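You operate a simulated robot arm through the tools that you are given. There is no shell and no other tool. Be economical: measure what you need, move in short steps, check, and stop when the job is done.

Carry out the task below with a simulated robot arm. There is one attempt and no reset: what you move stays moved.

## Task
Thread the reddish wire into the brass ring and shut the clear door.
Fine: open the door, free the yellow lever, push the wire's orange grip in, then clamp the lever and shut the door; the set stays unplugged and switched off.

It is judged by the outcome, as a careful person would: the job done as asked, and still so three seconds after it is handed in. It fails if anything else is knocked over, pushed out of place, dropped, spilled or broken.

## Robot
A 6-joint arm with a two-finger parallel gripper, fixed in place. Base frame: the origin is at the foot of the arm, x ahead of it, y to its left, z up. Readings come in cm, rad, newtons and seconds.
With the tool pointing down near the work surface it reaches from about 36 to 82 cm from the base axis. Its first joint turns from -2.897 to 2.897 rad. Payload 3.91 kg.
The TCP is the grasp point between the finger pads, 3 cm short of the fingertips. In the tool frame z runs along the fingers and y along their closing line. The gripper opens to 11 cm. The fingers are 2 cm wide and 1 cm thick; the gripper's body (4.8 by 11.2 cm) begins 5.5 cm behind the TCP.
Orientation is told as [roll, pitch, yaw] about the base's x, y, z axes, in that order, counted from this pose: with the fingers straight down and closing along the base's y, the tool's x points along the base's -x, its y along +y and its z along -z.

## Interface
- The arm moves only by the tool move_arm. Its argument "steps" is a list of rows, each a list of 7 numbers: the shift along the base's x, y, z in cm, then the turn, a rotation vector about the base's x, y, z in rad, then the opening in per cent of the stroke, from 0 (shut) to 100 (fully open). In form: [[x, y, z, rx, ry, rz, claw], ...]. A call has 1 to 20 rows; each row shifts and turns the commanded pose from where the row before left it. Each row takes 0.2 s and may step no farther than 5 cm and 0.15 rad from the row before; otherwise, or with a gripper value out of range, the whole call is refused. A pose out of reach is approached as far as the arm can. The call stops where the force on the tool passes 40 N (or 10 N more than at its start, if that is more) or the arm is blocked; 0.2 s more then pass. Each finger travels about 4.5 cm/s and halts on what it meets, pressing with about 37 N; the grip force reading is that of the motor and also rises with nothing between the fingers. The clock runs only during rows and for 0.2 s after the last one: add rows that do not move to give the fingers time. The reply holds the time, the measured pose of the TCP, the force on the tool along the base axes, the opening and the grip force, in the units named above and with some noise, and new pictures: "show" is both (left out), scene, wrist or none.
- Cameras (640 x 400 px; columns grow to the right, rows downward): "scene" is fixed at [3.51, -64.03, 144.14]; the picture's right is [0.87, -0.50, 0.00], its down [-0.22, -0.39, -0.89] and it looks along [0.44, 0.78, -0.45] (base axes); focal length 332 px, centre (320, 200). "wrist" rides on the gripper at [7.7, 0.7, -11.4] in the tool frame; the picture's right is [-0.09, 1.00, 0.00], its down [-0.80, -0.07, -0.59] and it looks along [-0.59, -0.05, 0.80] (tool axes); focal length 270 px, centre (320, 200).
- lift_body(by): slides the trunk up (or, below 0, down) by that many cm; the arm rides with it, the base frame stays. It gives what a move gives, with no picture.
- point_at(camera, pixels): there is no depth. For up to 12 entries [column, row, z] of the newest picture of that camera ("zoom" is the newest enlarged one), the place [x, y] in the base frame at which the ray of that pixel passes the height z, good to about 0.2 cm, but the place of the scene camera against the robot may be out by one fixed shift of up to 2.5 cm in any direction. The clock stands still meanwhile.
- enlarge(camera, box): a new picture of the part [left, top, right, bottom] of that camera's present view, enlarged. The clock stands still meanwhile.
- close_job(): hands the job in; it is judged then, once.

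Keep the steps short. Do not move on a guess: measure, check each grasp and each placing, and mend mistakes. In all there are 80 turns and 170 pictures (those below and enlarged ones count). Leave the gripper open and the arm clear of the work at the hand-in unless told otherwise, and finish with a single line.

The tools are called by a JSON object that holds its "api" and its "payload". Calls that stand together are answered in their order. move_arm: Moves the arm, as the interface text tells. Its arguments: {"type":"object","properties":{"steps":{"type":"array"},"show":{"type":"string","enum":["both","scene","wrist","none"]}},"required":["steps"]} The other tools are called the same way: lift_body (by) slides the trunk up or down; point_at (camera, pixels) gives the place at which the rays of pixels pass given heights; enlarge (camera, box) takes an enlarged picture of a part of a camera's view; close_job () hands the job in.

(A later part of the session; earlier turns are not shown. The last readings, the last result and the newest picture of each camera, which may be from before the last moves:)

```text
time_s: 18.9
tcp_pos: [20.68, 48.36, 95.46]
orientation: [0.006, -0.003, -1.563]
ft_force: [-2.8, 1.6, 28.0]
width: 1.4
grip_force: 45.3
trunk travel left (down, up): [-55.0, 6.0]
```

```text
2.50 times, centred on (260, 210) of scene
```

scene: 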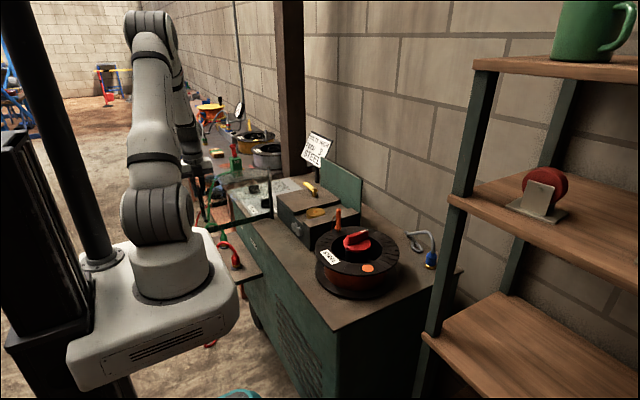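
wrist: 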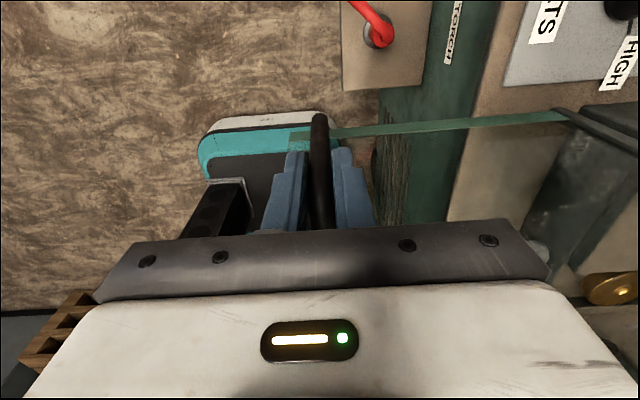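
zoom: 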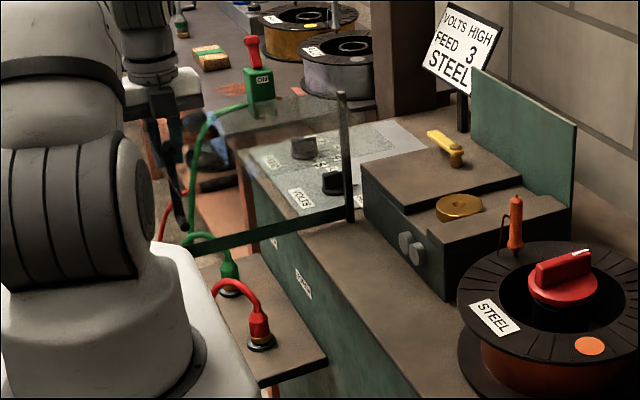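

Door is at ~90°, bay clear. I release and rise.

{"api": "move_arm", "payload": {"steps": [[0, 0, 0.12, 0, 0, 0, 2], [0, 0, 0, 0, 0, 0, 30], [0, 0, 0, 0, 0, 0, 50], [0, 0, 0, 0, 0, 0, 50], [0, 0, 4, 0, 0, 0, 50], [0, 0, 4, 0, 0, 0, 50], [0, 0, 4, 0, 0, 0, 50], [0, 0, 3, 0, 0, 0, 50]]}}

{"api": "enlarge", "payload": {"camera": "scene", "box": [180, 130, 340, 290]}}

{"api": "enlarge", "payload": {"camera": "wrist", "box": [240, 50, 640, 240]}}

```text
time_s: 20.6
tcp_pos: [20.63, 48.57, 110.42]
orientation: [0.003, -0.009, -1.558]
ft_force: [-0.2, -0.1, -1.2]
width: 5.49
grip_force: 0.1
trunk travel left (down, up): [-55.0, 6.0]
```

scene: 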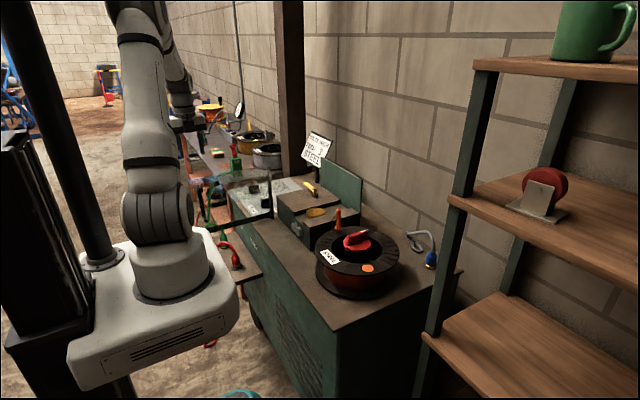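
wrist: 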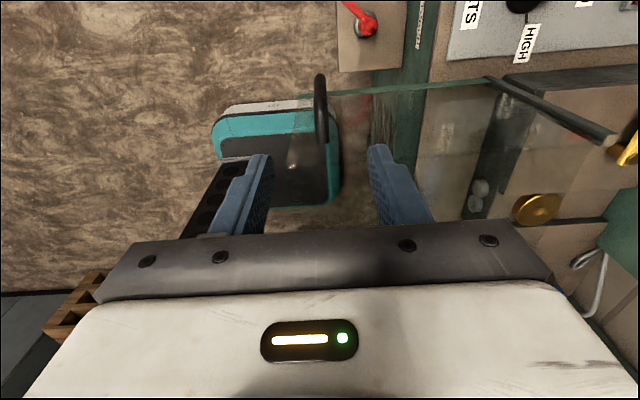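

```text
2.50 times, centred on (260, 210) of scene
```

zoom: 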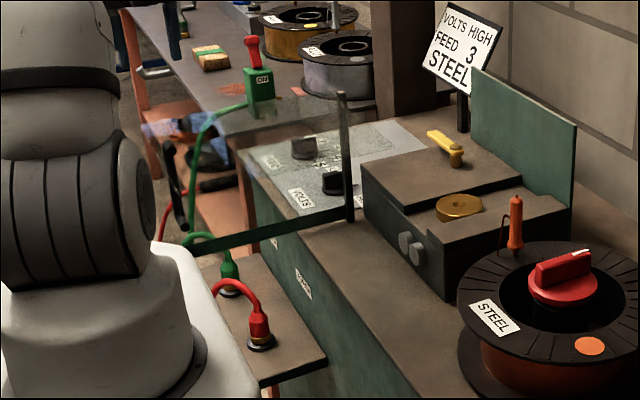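

```text
1.60 times, centred on (440, 145) of wrist
```

zoom: 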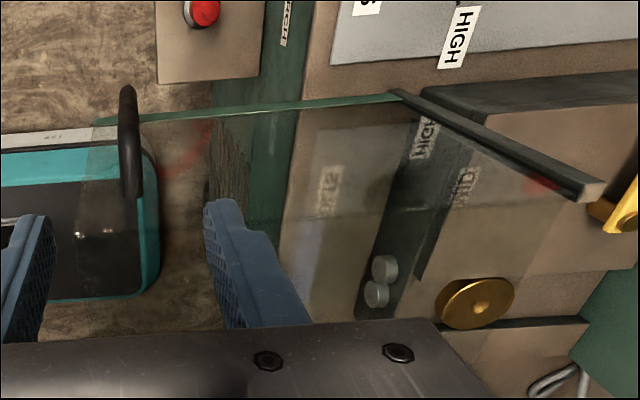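

Door stays put. Now back to yaw 0 above the lever at z≈108 for measuring.

{"api": "move_arm", "payload": {"steps": [[0, 0, 0, 0, 0, 0.14, 60], [2, 0, 0, 0, 0, 0.14, 60], [3, -1, 0, 0, 0, 0.14, 60], [3, -1, 0, 0, 0, 0.14, 60], [3, -1, 0, 0, 0, 0.14, 60], [3, -1, 0, 0, 0, 0.14, 60], [3, -1, 0, 0, 0, 0.14, 60], [3, -1, 0, 0, 0, 0.14, 60], [3, -1, 0, 0, 0, 0.14, 60], [3, -1, 0, 0, 0, 0.14, 60], [3, -1, 0, 0, 0.007, 0.16, 60]], "show": "wrist"}}

```text
refused: row 11 steps farther than a row can; nothing moved
```

{"api": "move_arm", "payload": {"steps": [[0, 0, 0, 0, 0, 0.14, 60], [2, 0, 0, 0, 0, 0.14, 60], [3, -1, 0, 0, 0, 0.14, 60], [3, -1, 0, 0, 0, 0.14, 60], [3, -1, 0, 0, 0, 0.14, 60], [3, -1, 0, 0, 0, 0.14, 60], [3, -1, 0, 0, 0, 0.14, 60], [3, -1, 0, 0, 0, 0.14, 60], [3, -1, 0, 0, 0, 0.14, 60], [3, -1, 0, 0, 0, 0.14, 60], [3, -1, 0, 0, 0.007, 0.14, 80], [0, 0, -1, 0, 0, 0.02, 100]], "show": "wrist"}}

{"api": "enlarge", "payload": {"camera": "wrist", "box": [220, 40, 440, 240]}}

```text
time_s: 23.2
tcp_pos: [49.76, 39.26, 109.47]
orientation: [0.003, 0.001, 0.0]
ft_force: [-0.1, -0.4, 0.4]
width: 10.97
grip_force: 0.0
trunk travel left (down, up): [-55.0, 6.0]
```

wrist: 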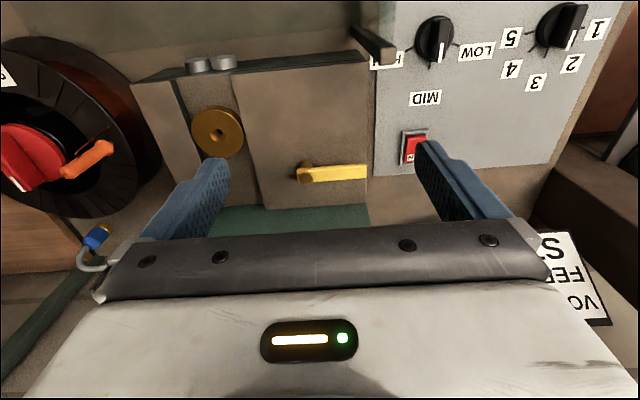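

```text
2.00 times, centred on (330, 140) of wrist
```

zoom: 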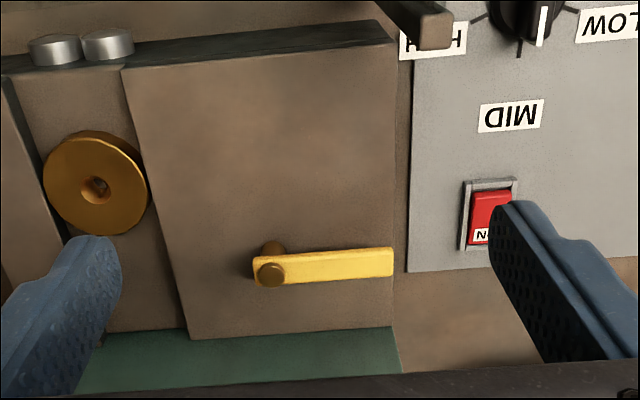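

The tinted edge is gone, so the bay is free. Lever: pivot ≈(61.1, 36.3), end ≈(61.4, 44.8), height ≈88.7; back plate at x≈69. I'll push the free end toward the robot with closed fingers from its +x side; first to above (64.4, 42.8).

{"api": "move_arm", "payload": {"steps": [[4, 1, 0, 0, 0, 0, 40], [4, 1, 0, 0, 0, 0, 10], [4, 1, -1, 0, 0, 0, 0], [2.6, 0.5, -3, 0, 0, 0, 0], [0, 0, -4, 0, 0, 0, 0], [0, 0, -4, 0, 0, 0, 0], [0, 0, -3, 0, 0, 0, 0]]}}

{"api": "enlarge", "payload": {"camera": "scene", "box": [265, 145, 365, 235]}}

```text
time_s: 24.9
tcp_pos: [64.12, 43.34, 94.41]
orientation: [0.003, -0.001, -0.001]
ft_force: [-0.6, 0.9, -0.4]
width: 0.02
grip_force: 29.6
trunk travel left (down, up): [-55.0, 6.0]
```

scene: 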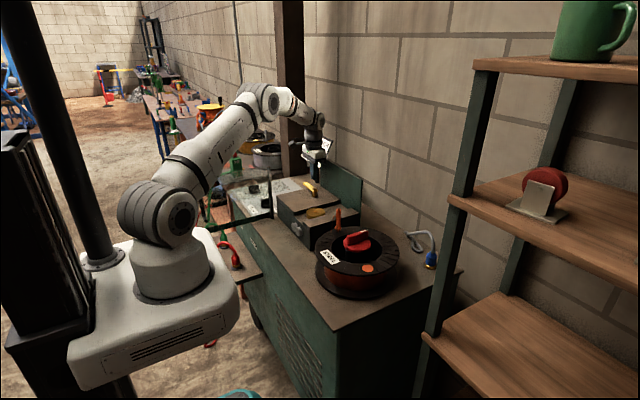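
wrist: 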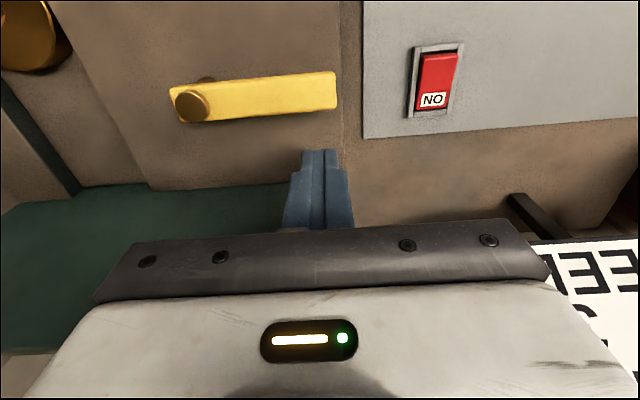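

```text
4.44 times, centred on (315, 190) of scene
```

zoom: 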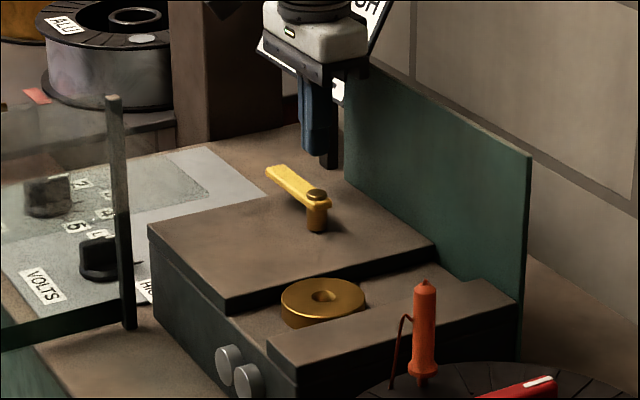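

Fingers are beside the lever end on its +x side (tips at 318,160; lever edge at row 105). I descend to z 90.4.

{"api": "move_arm", "payload": {"steps": [[0, -0.6, -1.5, 0, 0, 0, 0], [0, 0, -1.5, 0, 0, 0, 0], [0, 0, -1.0, 0, 0, 0, 0]], "show": "wrist"}}

{"api": "enlarge", "payload": {"camera": "scene", "box": [285, 155, 345, 215]}}

```text
time_s: 25.3
tcp_pos: [64.46, 43.15, 94.03]
orientation: [0.016, -0.021, 0.003]
ft_force: [-1.6, 1.9, 13.2]
width: 0.01
grip_force: 37.3
trunk travel left (down, up): [-55.0, 6.0]
stopped in row 2: the force on the tool passed its limit (the readings are from after the stop); the commanded pose is now the measured one
```

wrist: 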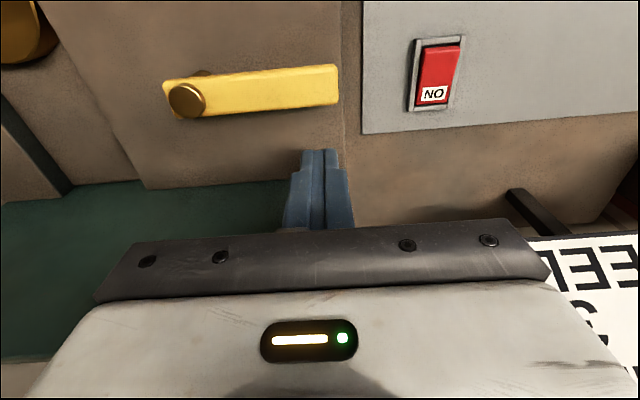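

```text
6.67 times, centred on (315, 185) of scene
```

zoom: 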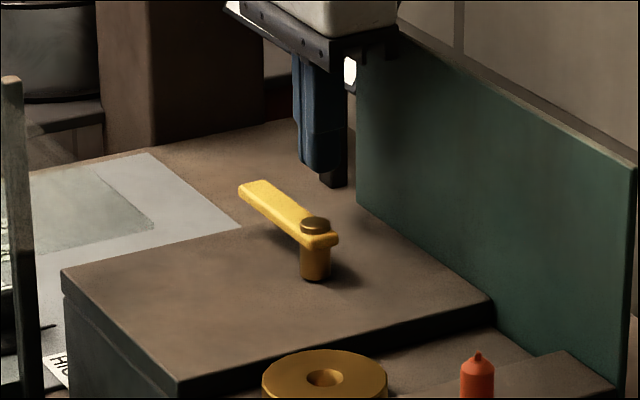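

Contact above: the gripper body met the back plate's top (plate is nearer than thought). Re-deriving from views: lever bar at z≈90, pivot (60.4, 36.5). I rise, shift x to 62.7, tilt the body 0.15 rad toward the robot, and go down again.

{"api": "move_arm", "payload": {"steps": [[-0.2, 0, 1.5, 0, 0, 0, 0], [-1.0, -0.4, 0, -0.016, 0, 0, 0], [-0.5, 0, 0, 0, -0.13, 0, 0], [0, 0, -1.2, 0, 0, 0, 0], [0, 0, -1, 0, 0, 0, 0], [0, 0, -0.9, 0, 0, 0, 0]], "show": "wrist"}}

{"api": "enlarge", "payload": {"camera": "scene", "box": [285, 155, 345, 215]}}

```text
time_s: 26.7
tcp_pos: [62.9, 42.58, 92.15]
orientation: [-0.002, -0.147, 0.004]
ft_force: [0.0, 0.5, 0.2]
width: 0.0
grip_force: 36.7
trunk travel left (down, up): [-55.0, 6.0]
```

wrist: 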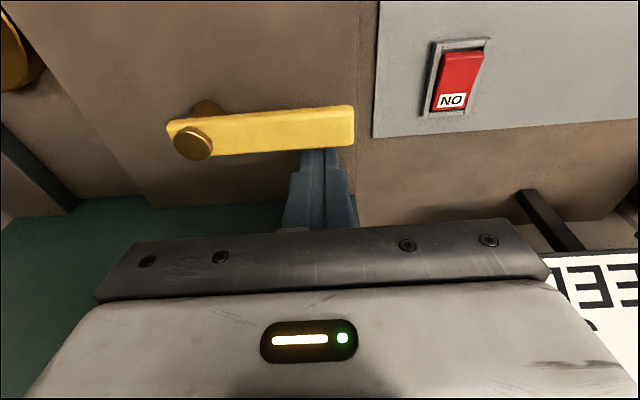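

```text
6.67 times, centred on (315, 185) of scene
```

zoom: 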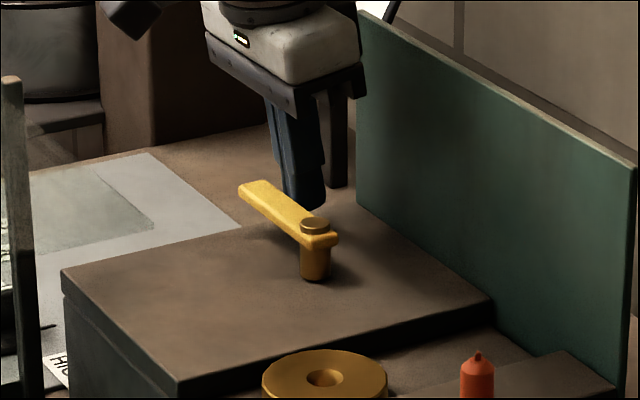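

Fingertips now sit behind the lever, below its top edge. I push gently toward -x.

{"api": "move_arm", "payload": {"steps": [[-0.8, 0, 0, 0, 0, 0, 0], [-0.8, 0, 0, 0, 0, 0, 0], [-0.8, 0, 0, 0, 0, 0, 0]], "show": "wrist"}}

{"api": "enlarge", "payload": {"camera": "scene", "box": [285, 155, 345, 215]}}

```text
time_s: 27.5
tcp_pos: [60.52, 42.51, 92.31]
orientation: [-0.003, -0.145, 0.004]
ft_force: [1.0, 0.4, -0.3]
width: 0.0
grip_force: 37.5
trunk travel left (down, up): [-55.0, 6.0]
```

wrist: 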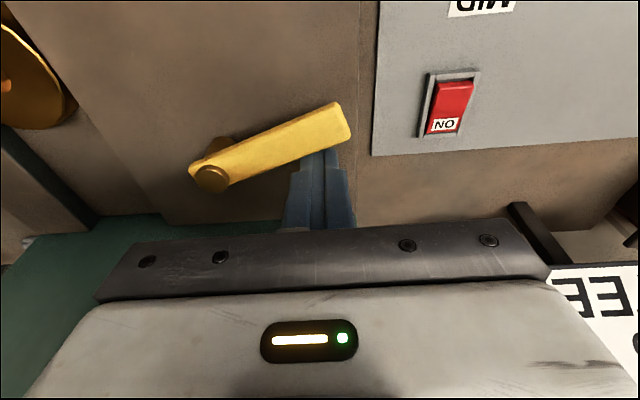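

```text
6.67 times, centred on (315, 185) of scene
```

zoom: 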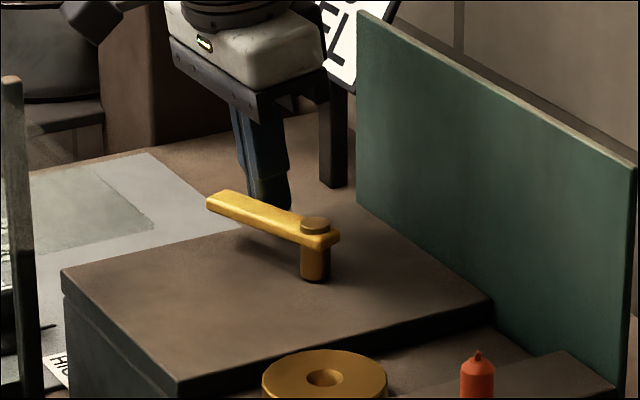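

The lever turns easily toward the robot. I continue along its arc in small steps.

{"api": "move_arm", "payload": {"steps": [[-0.8, -0.1, -0.1, 0, 0, 0, 0], [-0.74, -0.16, 0, 0, 0, 0, 0], [-0.85, -0.25, 0, 0, 0, 0, 0], [-0.8, -0.3, 0, 0, 0, 0, 0], [-0.75, -0.5, 0, 0, 0, 0, 0], [-0.67, -0.5, 0, 0, 0, 0, 0]], "show": "wrist"}}

{"api": "enlarge", "payload": {"camera": "scene", "box": [285, 155, 345, 215]}}

```text
time_s: 28.9
tcp_pos: [55.79, 40.75, 91.85]
orientation: [-0.002, -0.145, 0.004]
ft_force: [-0.2, -0.3, -0.4]
width: 0.0
grip_force: 37.3
trunk travel left (down, up): [-55.0, 6.0]
```

wrist: 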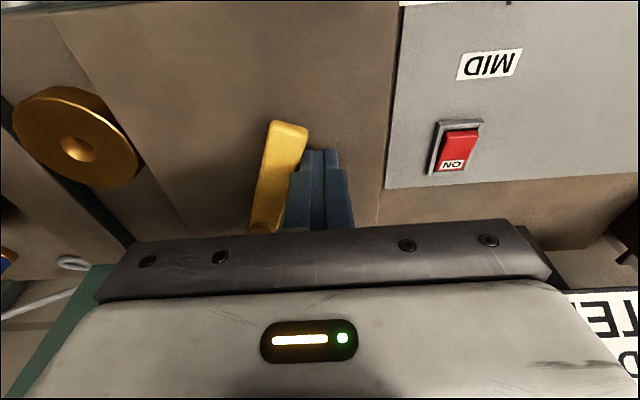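

```text
6.67 times, centred on (315, 185) of scene
```

zoom: 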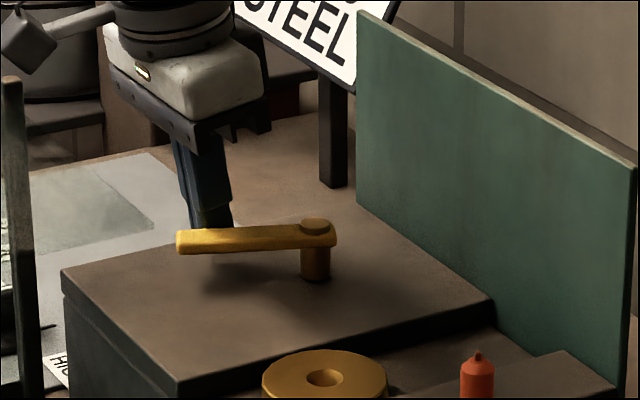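

About 70°. Two more small moves to reach 90° (pointing at the robot).

{"api": "move_arm", "payload": {"steps": [[-0.55, -0.65, 0, 0, 0, 0, 0], [-0.5, -0.7, 0, 0, 0, 0, 0], [-0.2, -0.7, 0, 0, 0, 0, 0], [0, -0.6, 0, 0, 0, 0, 0]], "show": "wrist"}}

{"api": "enlarge", "payload": {"camera": "scene", "box": [285, 155, 345, 215]}}

```text
time_s: 29.9
tcp_pos: [54.61, 38.4, 92.04]
orientation: [-0.002, -0.147, 0.003]
ft_force: [-2.2, 6.6, 2.3]
width: 0.02
grip_force: 37.4
trunk travel left (down, up): [-55.0, 6.0]
```

wrist: 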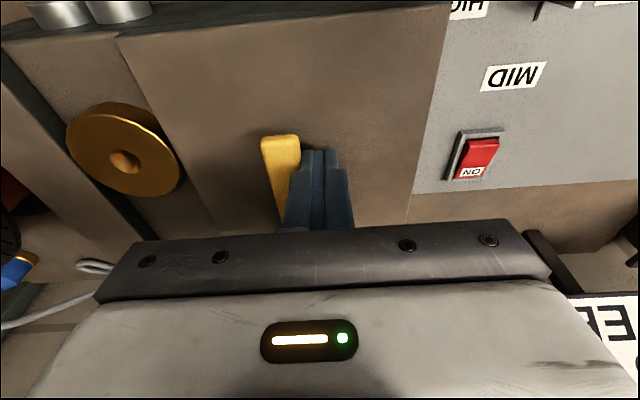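

```text
6.67 times, centred on (315, 185) of scene
```

zoom: 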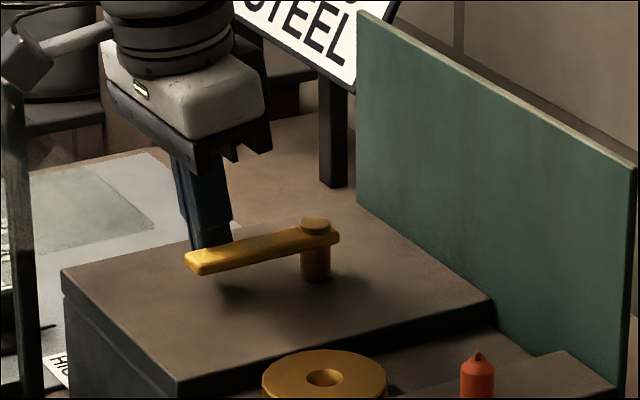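

The lever points at the robot and resists (6.6 N). I nudge 0.4 cm more to confirm the end stop.

{"api": "move_arm", "payload": {"steps": [[0, -0.2, 0, 0, 0, 0, 0], [0, -0.2, 0, 0, 0, 0, 0]], "show": "wrist"}}

```text
time_s: 30.5
tcp_pos: [54.48, 38.19, 91.93]
orientation: [0.0, -0.15, 0.005]
ft_force: [0.4, 31.5, 2.4]
width: 0.0
grip_force: 36.8
trunk travel left (down, up): [-55.0, 6.0]
```

wrist: 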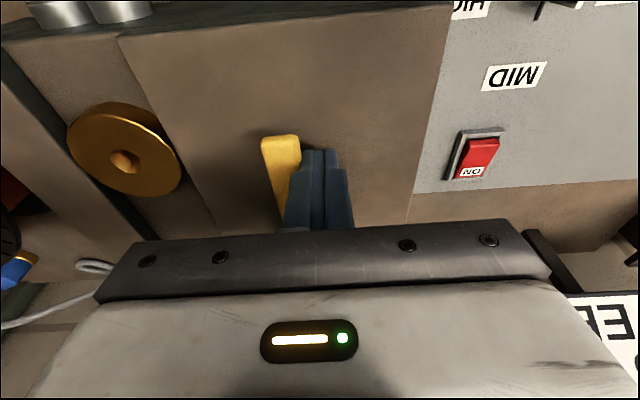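

Stop confirmed (31 N): the lever is free at 90°. I back off, rise, straighten the tilt and go above the orange grip (est. (54.6, 10.9), top z≈95.8).

{"api": "move_arm", "payload": {"steps": [[0, 0.6, 0, 0, 0, 0, 0], [0, 0.6, 3, 0, 0, 0, 0], [0, 0, 4.5, 0, 0, 0, 0], [0, 0, 4.5, 0, 0.147, -0.004, 10], [0, -4.5, 2, 0, 0, 0, 40], [0, -4.8, 0, 0, 0, 0, 60], [0, -4.8, 0, 0, 0, 0, 60], [0, -4.8, 0, 0, 0, 0, 60], [-2, -4.4, 0, 0, 0, 0, 60], [-2, -4.4, 0, 0, 0, 0, 60]], "show": "wrist"}}

{"api": "enlarge", "payload": {"camera": "scene", "box": [285, 165, 365, 235]}}

{"api": "enlarge", "payload": {"camera": "wrist", "box": [240, 60, 400, 220]}}

```text
time_s: 32.7
tcp_pos: [50.84, 11.12, 105.69]
orientation: [0.0, -0.001, 0.0]
ft_force: [-0.5, -0.9, 0.9]
width: 6.62
grip_force: 0.1
trunk travel left (down, up): [-55.0, 6.0]
```

wrist: 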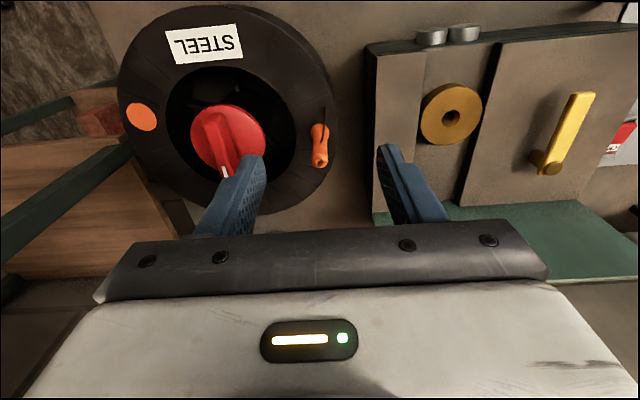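

```text
5.71 times, centred on (325, 200) of scene
```

zoom: 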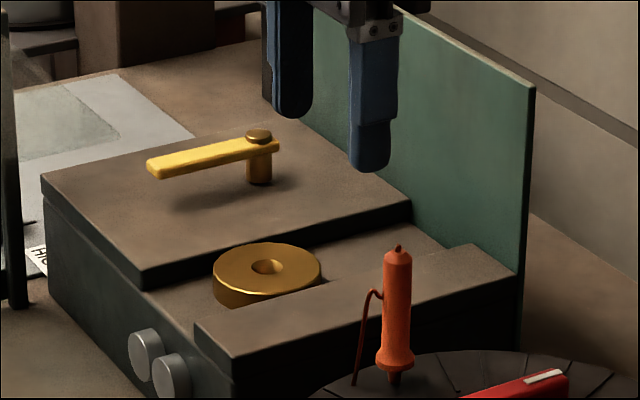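

```text
2.50 times, centred on (320, 140) of wrist
```

zoom: 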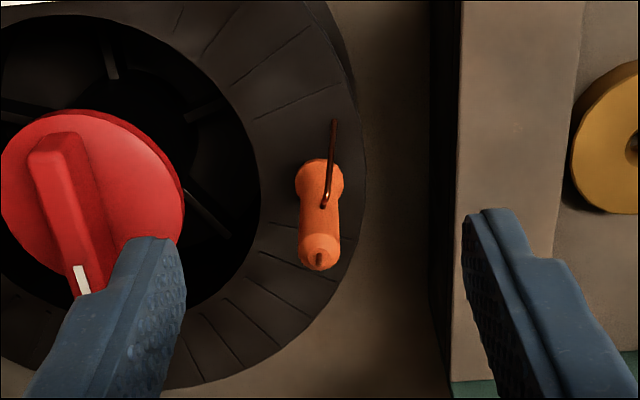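

Two views agree: grip axis (54.8, 10.85), top z≈95.8, flange ≈88.6; ring hole (54.8, 25.6), top z≈88.0. I move over the grip and descend to z 93.3.

{"api": "move_arm", "payload": {"steps": [[2, -0.15, 0, 0, 0, 0, 45], [2, -0.12, -1.7, 0, 0, 0, 40], [0, 0, -4, 0, 0, 0, 40]], "show": "wrist"}}

{"api": "enlarge", "payload": {"camera": "scene", "box": [295, 165, 375, 235]}}

```text
time_s: 33.5
tcp_pos: [54.79, 11.01, 100.0]
orientation: [-0.002, 0.002, -0.002]
ft_force: [0.5, -0.5, 0.6]
width: 4.39
grip_force: 0.0
trunk travel left (down, up): [-55.0, 6.0]
```

wrist: 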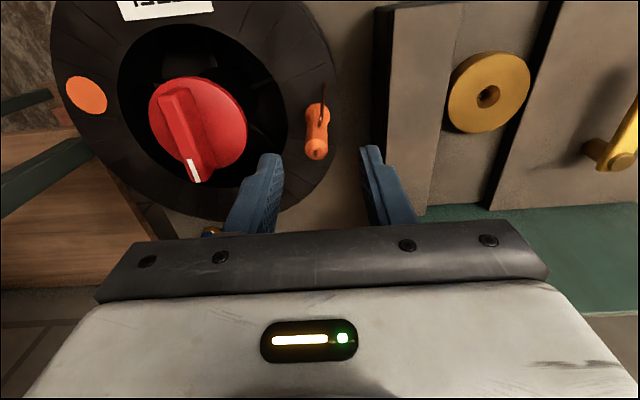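

```text
5.71 times, centred on (335, 200) of scene
```

zoom: 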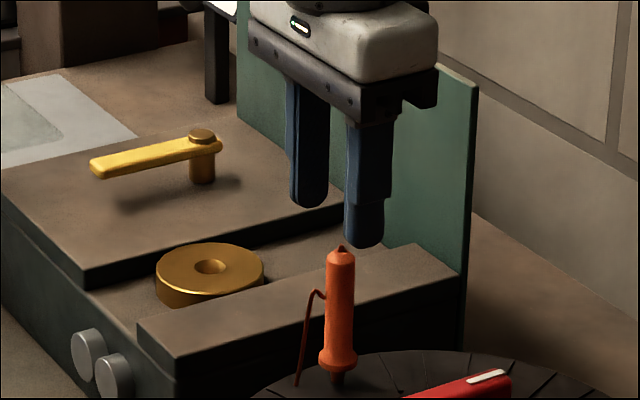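

Grip top (316,155) lies at (55.0, 10.8); fingers straddle it. Small correction, then descend to z 93.3 and close.

{"api": "move_arm", "payload": {"steps": [[0.1, -0.15, -3, 0, 0, 0, 40], [0, 0, -2.5, 0, 0, 0, 40], [0, 0, -1.2, 0, 0, 0, 40], [0, 0, 0, 0, 0, 0, 5], [0, 0, 0, 0, 0, 0, 5], [0, 0, 0, 0, 0, 0, 5]], "show": "wrist"}}

{"api": "enlarge", "payload": {"camera": "scene", "box": [295, 165, 375, 235]}}

```text
time_s: 34.9
tcp_pos: [54.85, 10.88, 93.56]
orientation: [-0.002, 0.002, -0.003]
ft_force: [0.0, -3.0, 0.5]
width: 1.41
grip_force: 37.1
trunk travel left (down, up): [-55.0, 6.0]
```

wrist: 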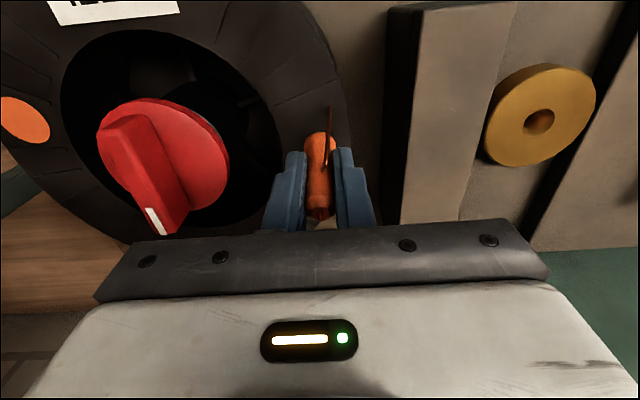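

```text
5.71 times, centred on (335, 200) of scene
```

zoom: 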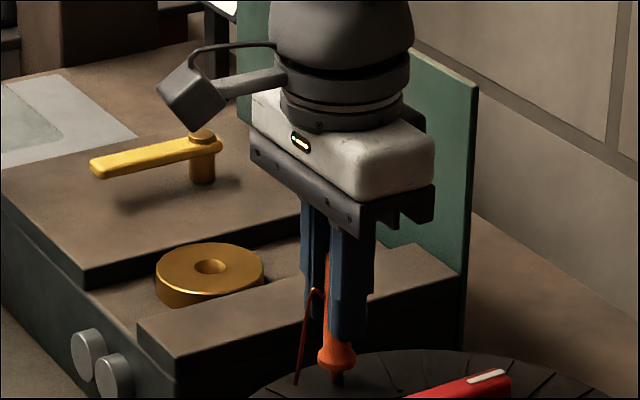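

Held (1.41 cm, 37 N). I lift slowly 1.5 then on to +5 cm, watching whether the wire follows.

{"api": "move_arm", "payload": {"steps": [[0, 0, 0.7, 0, 0, 0, 5], [0, 0, 0.8, 0, 0, 0, 5], [0, 0, 1.5, 0, 0, 0, 5], [0, 0, 1.5, 0, 0, 0, 5]], "show": "wrist"}}

{"api": "enlarge", "payload": {"camera": "scene", "box": [295, 165, 375, 235]}}

```text
time_s: 35.9
tcp_pos: [54.49, 10.87, 98.18]
orientation: [-0.003, 0.001, -0.002]
ft_force: [0.1, -0.4, -0.9]
width: 1.39
grip_force: 36.9
trunk travel left (down, up): [-55.0, 6.0]
```

wrist: 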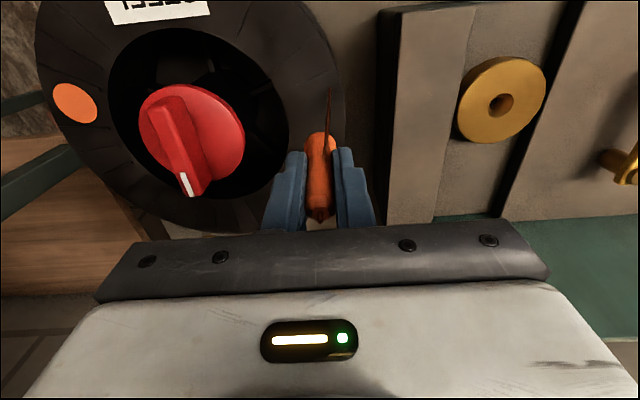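

```text
5.71 times, centred on (335, 200) of scene
```

zoom: 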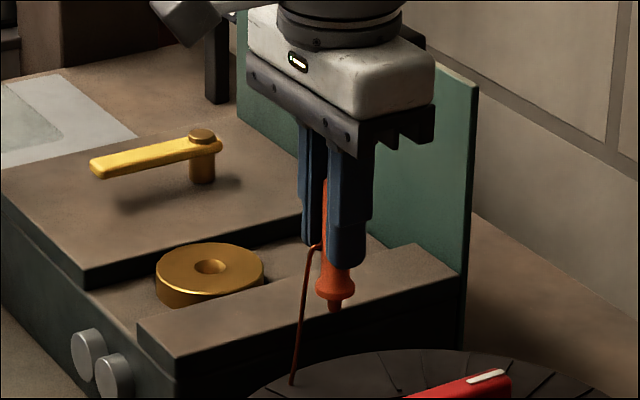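

The wire pays out from the spool with the grip. I rise 2 cm more and carry it over the ring at (54.8, 25.6).

{"api": "move_arm", "payload": {"steps": [[0, 0, 2, 0, 0, 0, 5], [0, 3, 0, 0, 0, 0, 5], [0, 3, 0, 0, 0, 0, 5], [0, 3, 0, 0, 0, 0, 5], [0, 3, 0, 0, 0, 0, 5], [0, 2.75, 0, 0, 0, 0, 5], [0, 0, 0, 0, 0, 0, 5]], "show": "wrist"}}

{"api": "enlarge", "payload": {"camera": "scene", "box": [285, 165, 365, 235]}}

{"api": "enlarge", "payload": {"camera": "wrist", "box": [260, 60, 380, 220]}}

```text
time_s: 37.5
tcp_pos: [54.37, 25.51, 99.81]
orientation: [-0.002, 0.0, -0.001]
ft_force: [0.2, -0.7, -0.1]
width: 1.38
grip_force: 37.0
trunk travel left (down, up): [-55.0, 6.0]
```

wrist: 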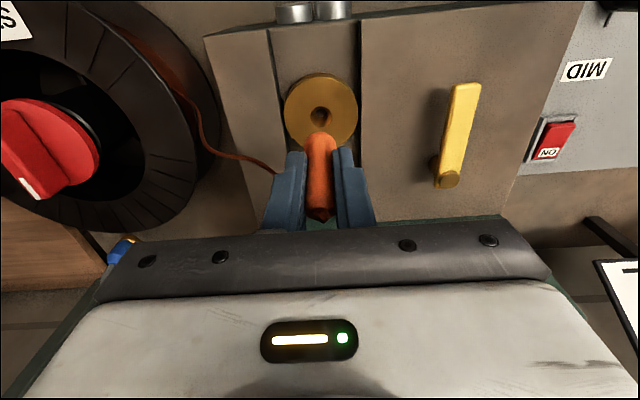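

```text
5.71 times, centred on (325, 200) of scene
```

zoom: 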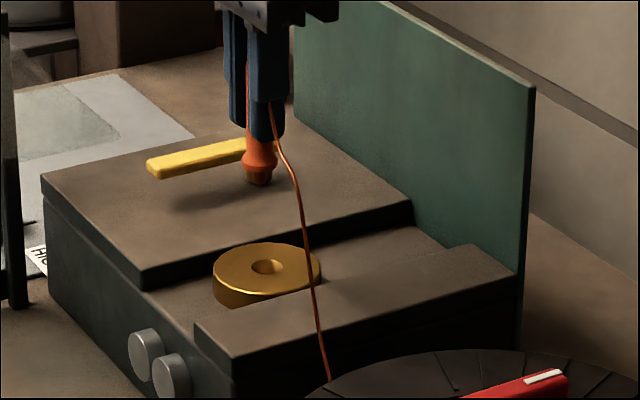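

```text
2.50 times, centred on (320, 140) of wrist
```

zoom: 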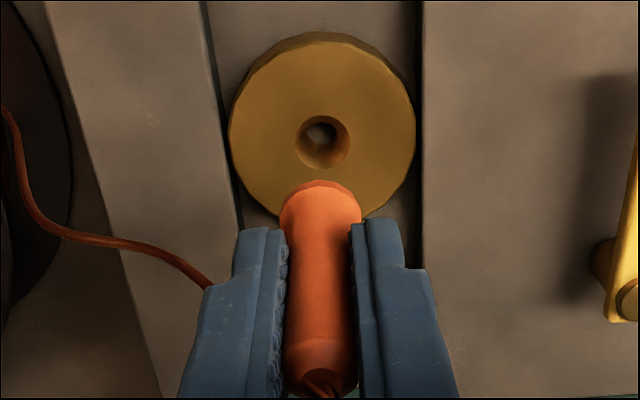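

Hole measures (54.8, 25.6); the grip axis appears ~0.4 cm short in x. I shift +0.4 and lower 3 cm, then check again.

{"api": "move_arm", "payload": {"steps": [[0.4, 0.05, -1.5, 0, 0, 0, 5], [0, 0, -1.5, 0, 0, 0, 5], [0, 0, 0, 0, 0, 0, 5]], "show": "wrist"}}

{"api": "enlarge", "payload": {"camera": "scene", "box": [295, 185, 345, 225]}}

{"api": "enlarge", "payload": {"camera": "wrist", "box": [260, 60, 380, 220]}}

```text
time_s: 38.3
tcp_pos: [54.93, 25.62, 96.89]
orientation: [-0.003, -0.001, 0.0]
ft_force: [-0.5, 0.1, -0.4]
width: 1.38
grip_force: 37.3
trunk travel left (down, up): [-55.0, 6.0]
```

wrist: 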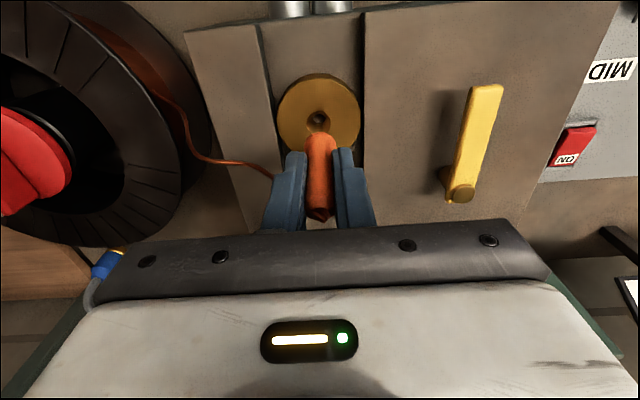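

```text
10.00 times, centred on (320, 205) of scene
```

zoom: 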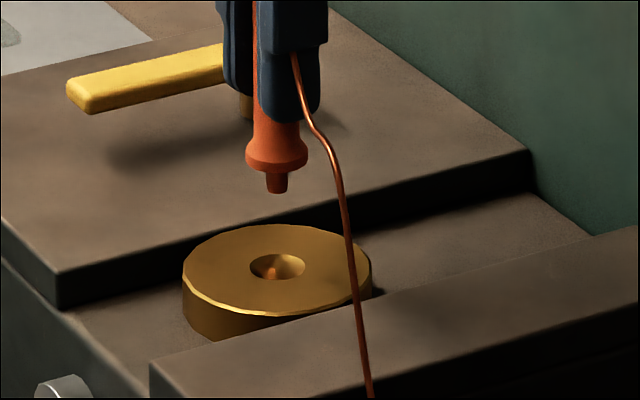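

```text
2.50 times, centred on (320, 140) of wrist
```

zoom: 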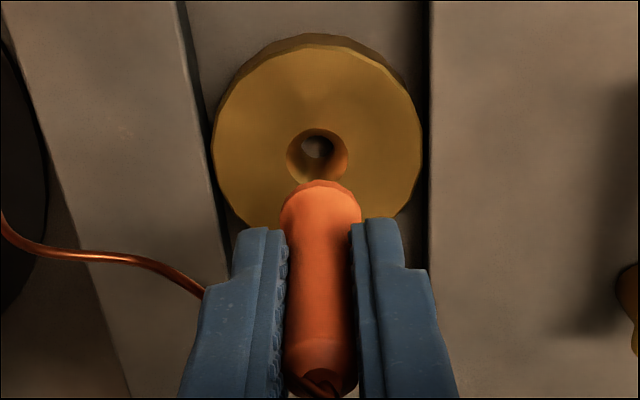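

In the scene zoom the nose (277,190) is right above the hole (278,267); the wrist view asks for ~0.08 cm toward -y. I correct and descend slowly until contact.

{"api": "move_arm", "payload": {"steps": [[-0.08, -0.08, -1, 0, 0, 0, 5], [0, 0, -1, 0, 0, 0, 5], [0, 0, -0.4, 0, 0, 0, 5]], "show": "wrist"}}

{"api": "enlarge", "payload": {"camera": "scene", "box": [295, 185, 345, 225]}}

{"api": "enlarge", "payload": {"camera": "wrist", "box": [260, 60, 380, 220]}}

```text
time_s: 39.1
tcp_pos: [54.67, 25.58, 94.5]
orientation: [-0.003, 0.001, -0.001]
ft_force: [0.0, 0.1, 0.3]
width: 1.39
grip_force: 37.0
trunk travel left (down, up): [-55.0, 6.0]
```

wrist: 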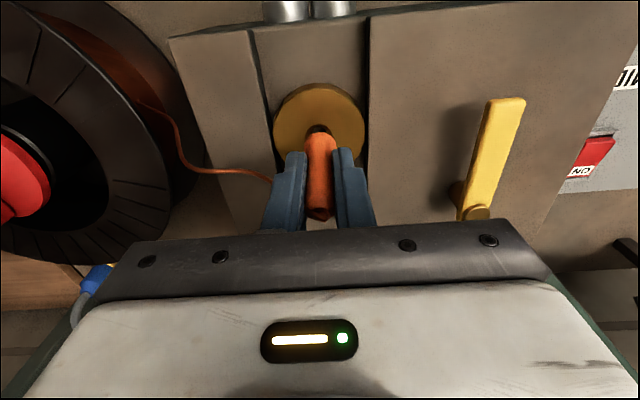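

```text
10.00 times, centred on (320, 205) of scene
```

zoom: 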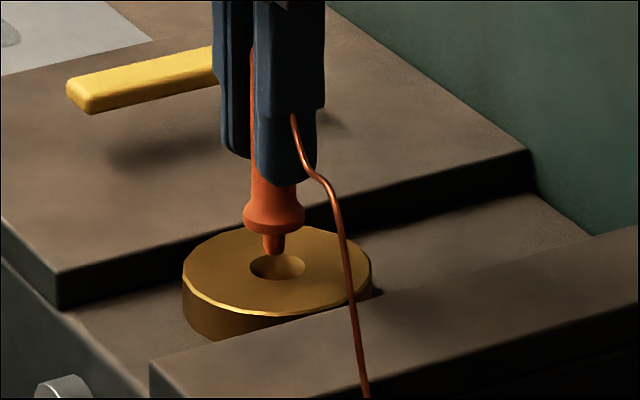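

```text
2.50 times, centred on (320, 140) of wrist
```

zoom: 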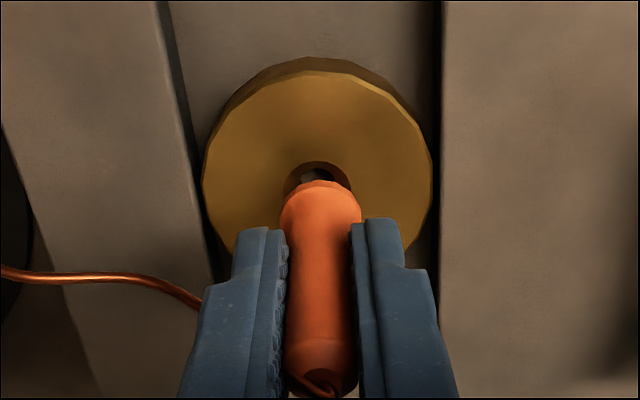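

Nose is ~0.16 cm left of the hole in the scene zoom. I correct x +0.15, y -0.05 and go down gently.

{"api": "move_arm", "payload": {"steps": [[0.15, -0.05, 0, 0, 0, 0, 5], [0, 0, -0.4, 0, 0, 0, 5], [0, 0, -0.4, 0, 0, 0, 5]], "show": "wrist"}}

{"api": "enlarge", "payload": {"camera": "scene", "box": [295, 185, 345, 225]}}

{"api": "enlarge", "payload": {"camera": "wrist", "box": [280, 90, 360, 180]}}

```text
time_s: 39.9
tcp_pos: [54.93, 25.59, 93.8]
orientation: [-0.003, -0.001, -0.002]
ft_force: [-0.6, 0.3, 0.0]
width: 1.41
grip_force: 37.2
trunk travel left (down, up): [-55.0, 6.0]
```

wrist: 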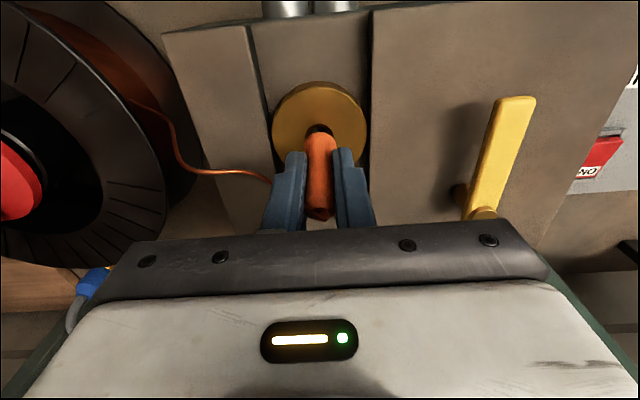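

```text
10.00 times, centred on (320, 205) of scene
```

zoom: 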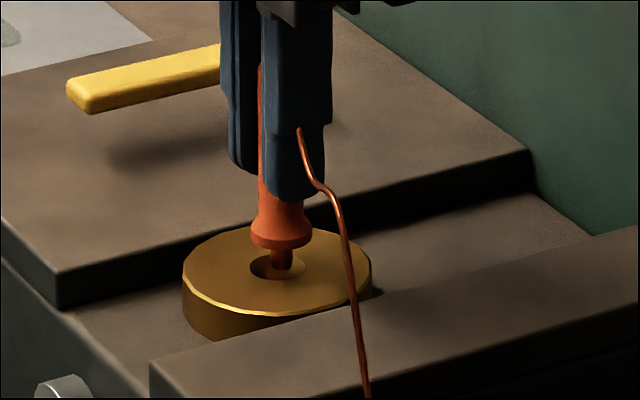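

```text
4.44 times, centred on (320, 135) of wrist
```

zoom: 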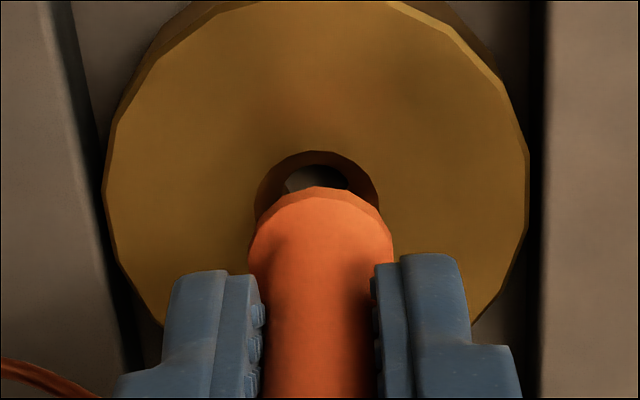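

Now 0.13 cm right. Correct x -0.12, y -0.05, and push on down 1 cm in small steps.

{"api": "move_arm", "payload": {"steps": [[-0.12, -0.05, 0, 0, 0, 0, 5], [0, 0, -0.3, 0, 0, 0, 5], [0, 0, -0.3, 0, 0, 0, 5], [0, 0, -0.3, 0, 0, 0, 5]], "show": "wrist"}}

{"api": "enlarge", "payload": {"camera": "scene", "box": [295, 185, 345, 225]}}

{"api": "enlarge", "payload": {"camera": "wrist", "box": [280, 90, 360, 180]}}

```text
time_s: 40.9
tcp_pos: [54.94, 25.6, 93.05]
orientation: [-0.002, 0.001, 0.0]
ft_force: [-2.4, -0.6, 0.4]
width: 1.38
grip_force: 37.2
trunk travel left (down, up): [-55.0, 6.0]
```

wrist: 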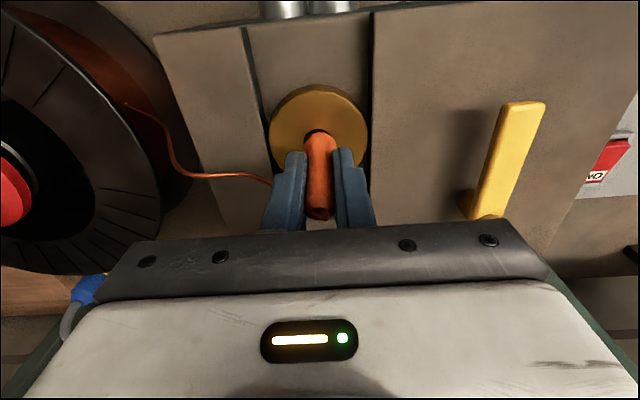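

```text
10.00 times, centred on (320, 205) of scene
```

zoom: 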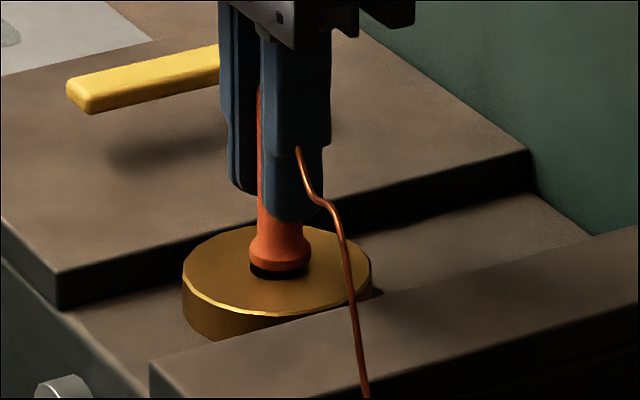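

```text
4.44 times, centred on (320, 135) of wrist
```

zoom: 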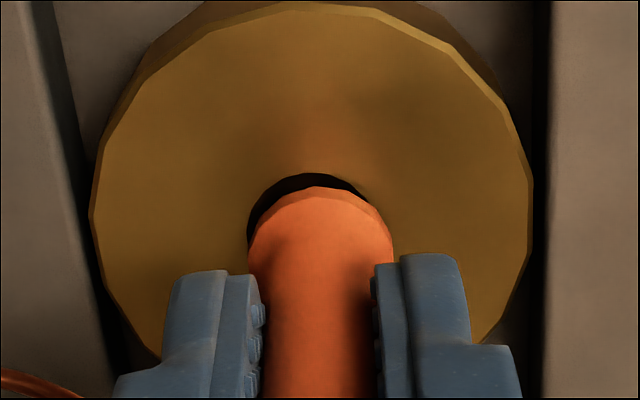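

The nose is in the hole with slight side force (-2.4 N). I nudge x -0.05 and continue down until it seats.

{"api": "move_arm", "payload": {"steps": [[-0.06, -0.03, -0.2, 0, 0, 0, 5], [0, 0, -0.2, 0, 0, 0, 5], [0, 0, -0.2, 0, 0, 0, 5]], "show": "wrist"}}

{"api": "enlarge", "payload": {"camera": "scene", "box": [295, 185, 345, 225]}}

```text
time_s: 41.7
tcp_pos: [54.94, 25.5, 92.76]
orientation: [-0.001, -0.004, -0.002]
ft_force: [-2.0, -0.2, 21.2]
width: 1.41
grip_force: 37.3
trunk travel left (down, up): [-55.0, 6.0]
```

wrist: 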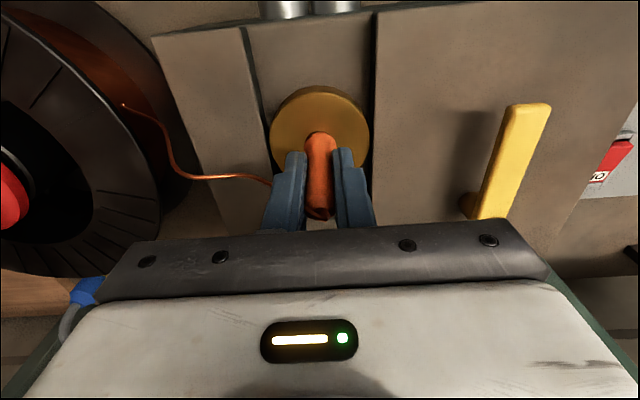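

```text
10.00 times, centred on (320, 205) of scene
```

zoom: 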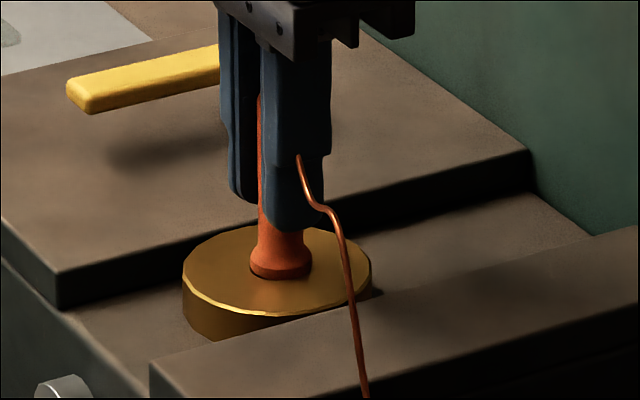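

21 N: the flange is at the ring. One more gentle push of 0.15 to be sure it's fully seated.

{"api": "move_arm", "payload": {"steps": [[0, 0, -0.1, 0, 0, 0, 5], [0, 0, -0.05, 0, 0, 0, 5]], "show": "none"}}

{"api": "enlarge", "payload": {"camera": "scene", "box": [295, 185, 345, 225]}}

{"api": "enlarge", "payload": {"camera": "wrist", "box": [280, 90, 360, 180]}}

```text
time_s: 42.3
tcp_pos: [55.04, 25.56, 92.56]
orientation: [0.004, -0.006, -0.002]
ft_force: [7.2, 1.0, 32.1]
width: 1.41
grip_force: 36.6
trunk travel left (down, up): [-55.0, 6.0]
```

```text
10.00 times, centred on (320, 205) of scene
```

zoom: 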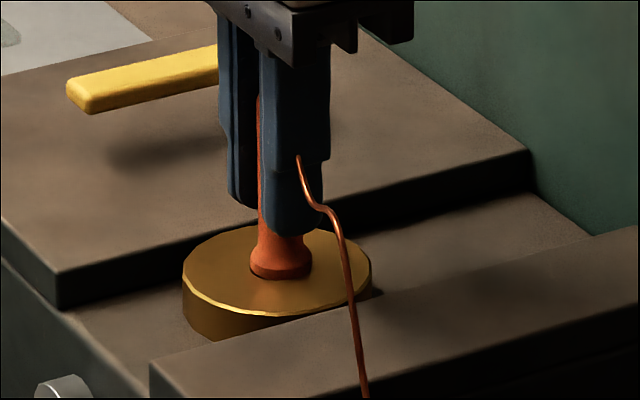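

```text
4.44 times, centred on (320, 135) of wrist
```

zoom: 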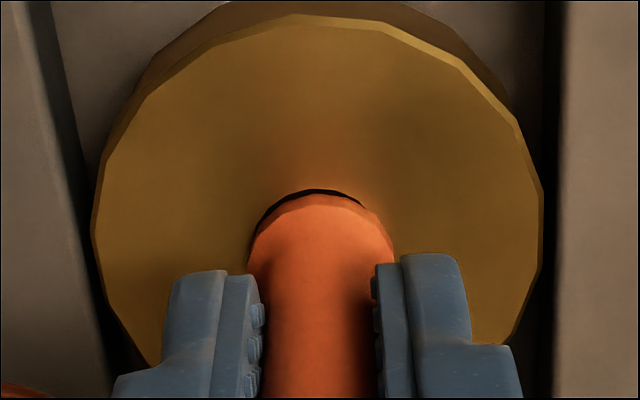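

Seated or nearly; the dark crescent toward -x/-y hints at a slight offset. I ease the press a little, shift (-0.08, -0.08) and press again to see whether it goes deeper.

{"api": "move_arm", "payload": {"steps": [[0, 0, 0.1, 0, 0, 0, 5], [-0.08, -0.08, 0, 0, 0, 0, 5], [0, 0, -0.1, 0, 0, 0, 5], [0, 0, -0.05, 0, 0, 0, 5]], "show": "none"}}

{"api": "enlarge", "payload": {"camera": "wrist", "box": [280, 90, 360, 180]}}

```text
time_s: 43.3
tcp_pos: [54.87, 25.53, 92.57]
orientation: [0.002, -0.005, 0.002]
ft_force: [14.2, 11.4, 35.2]
width: 1.39
grip_force: 36.9
trunk travel left (down, up): [-55.0, 6.0]
```

```text
4.44 times, centred on (320, 135) of wrist
```

zoom: 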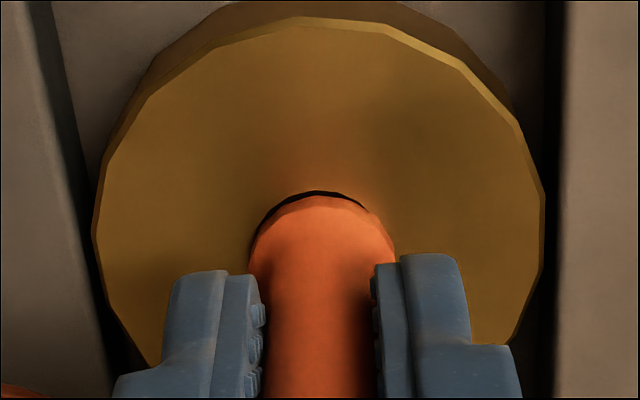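

The hole now resists sideways (14/11 N) and depth doesn't change, so the nose is in and the flange is seated. I undo the shift, ease the press, and open the fingers a little.

{"api": "move_arm", "payload": {"steps": [[0.06, 0.06, 0.12, 0, 0, 0, 5], [0, 0, 0, 0, 0, 0, 25], [0, 0, 0, 0, 0, 0, 35], [0, 0, 0, 0, 0, 0, 35], [0, 0, 2, 0, 0, 0, 35], [0, 0, 3, 0, 0, 0, 35], [0, 0, 4, 0, 0, 0, 35]], "show": "wrist"}}

{"api": "enlarge", "payload": {"camera": "scene", "box": [295, 175, 345, 225]}}

{"api": "enlarge", "payload": {"camera": "wrist", "box": [260, 60, 380, 220]}}

```text
time_s: 44.9
tcp_pos: [55.03, 25.55, 101.42]
orientation: [-0.004, -0.001, -0.001]
ft_force: [0.0, 0.4, 0.2]
width: 3.86
grip_force: 0.2
trunk travel left (down, up): [-55.0, 6.0]
```

wrist: 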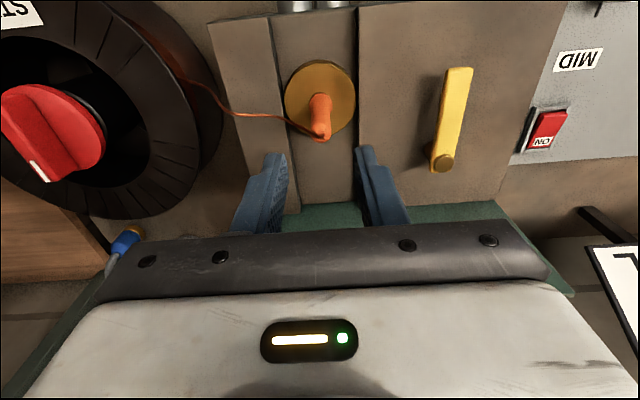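

```text
8.00 times, centred on (320, 200) of scene
```

zoom: 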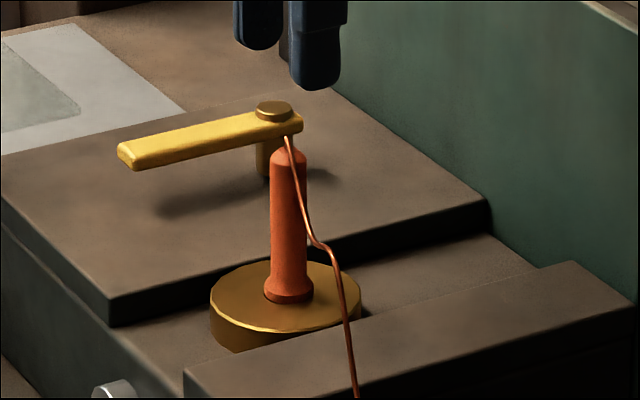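

```text
2.50 times, centred on (320, 140) of wrist
```

zoom: 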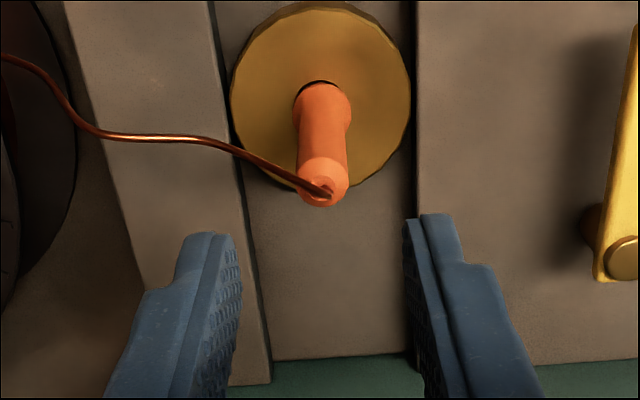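

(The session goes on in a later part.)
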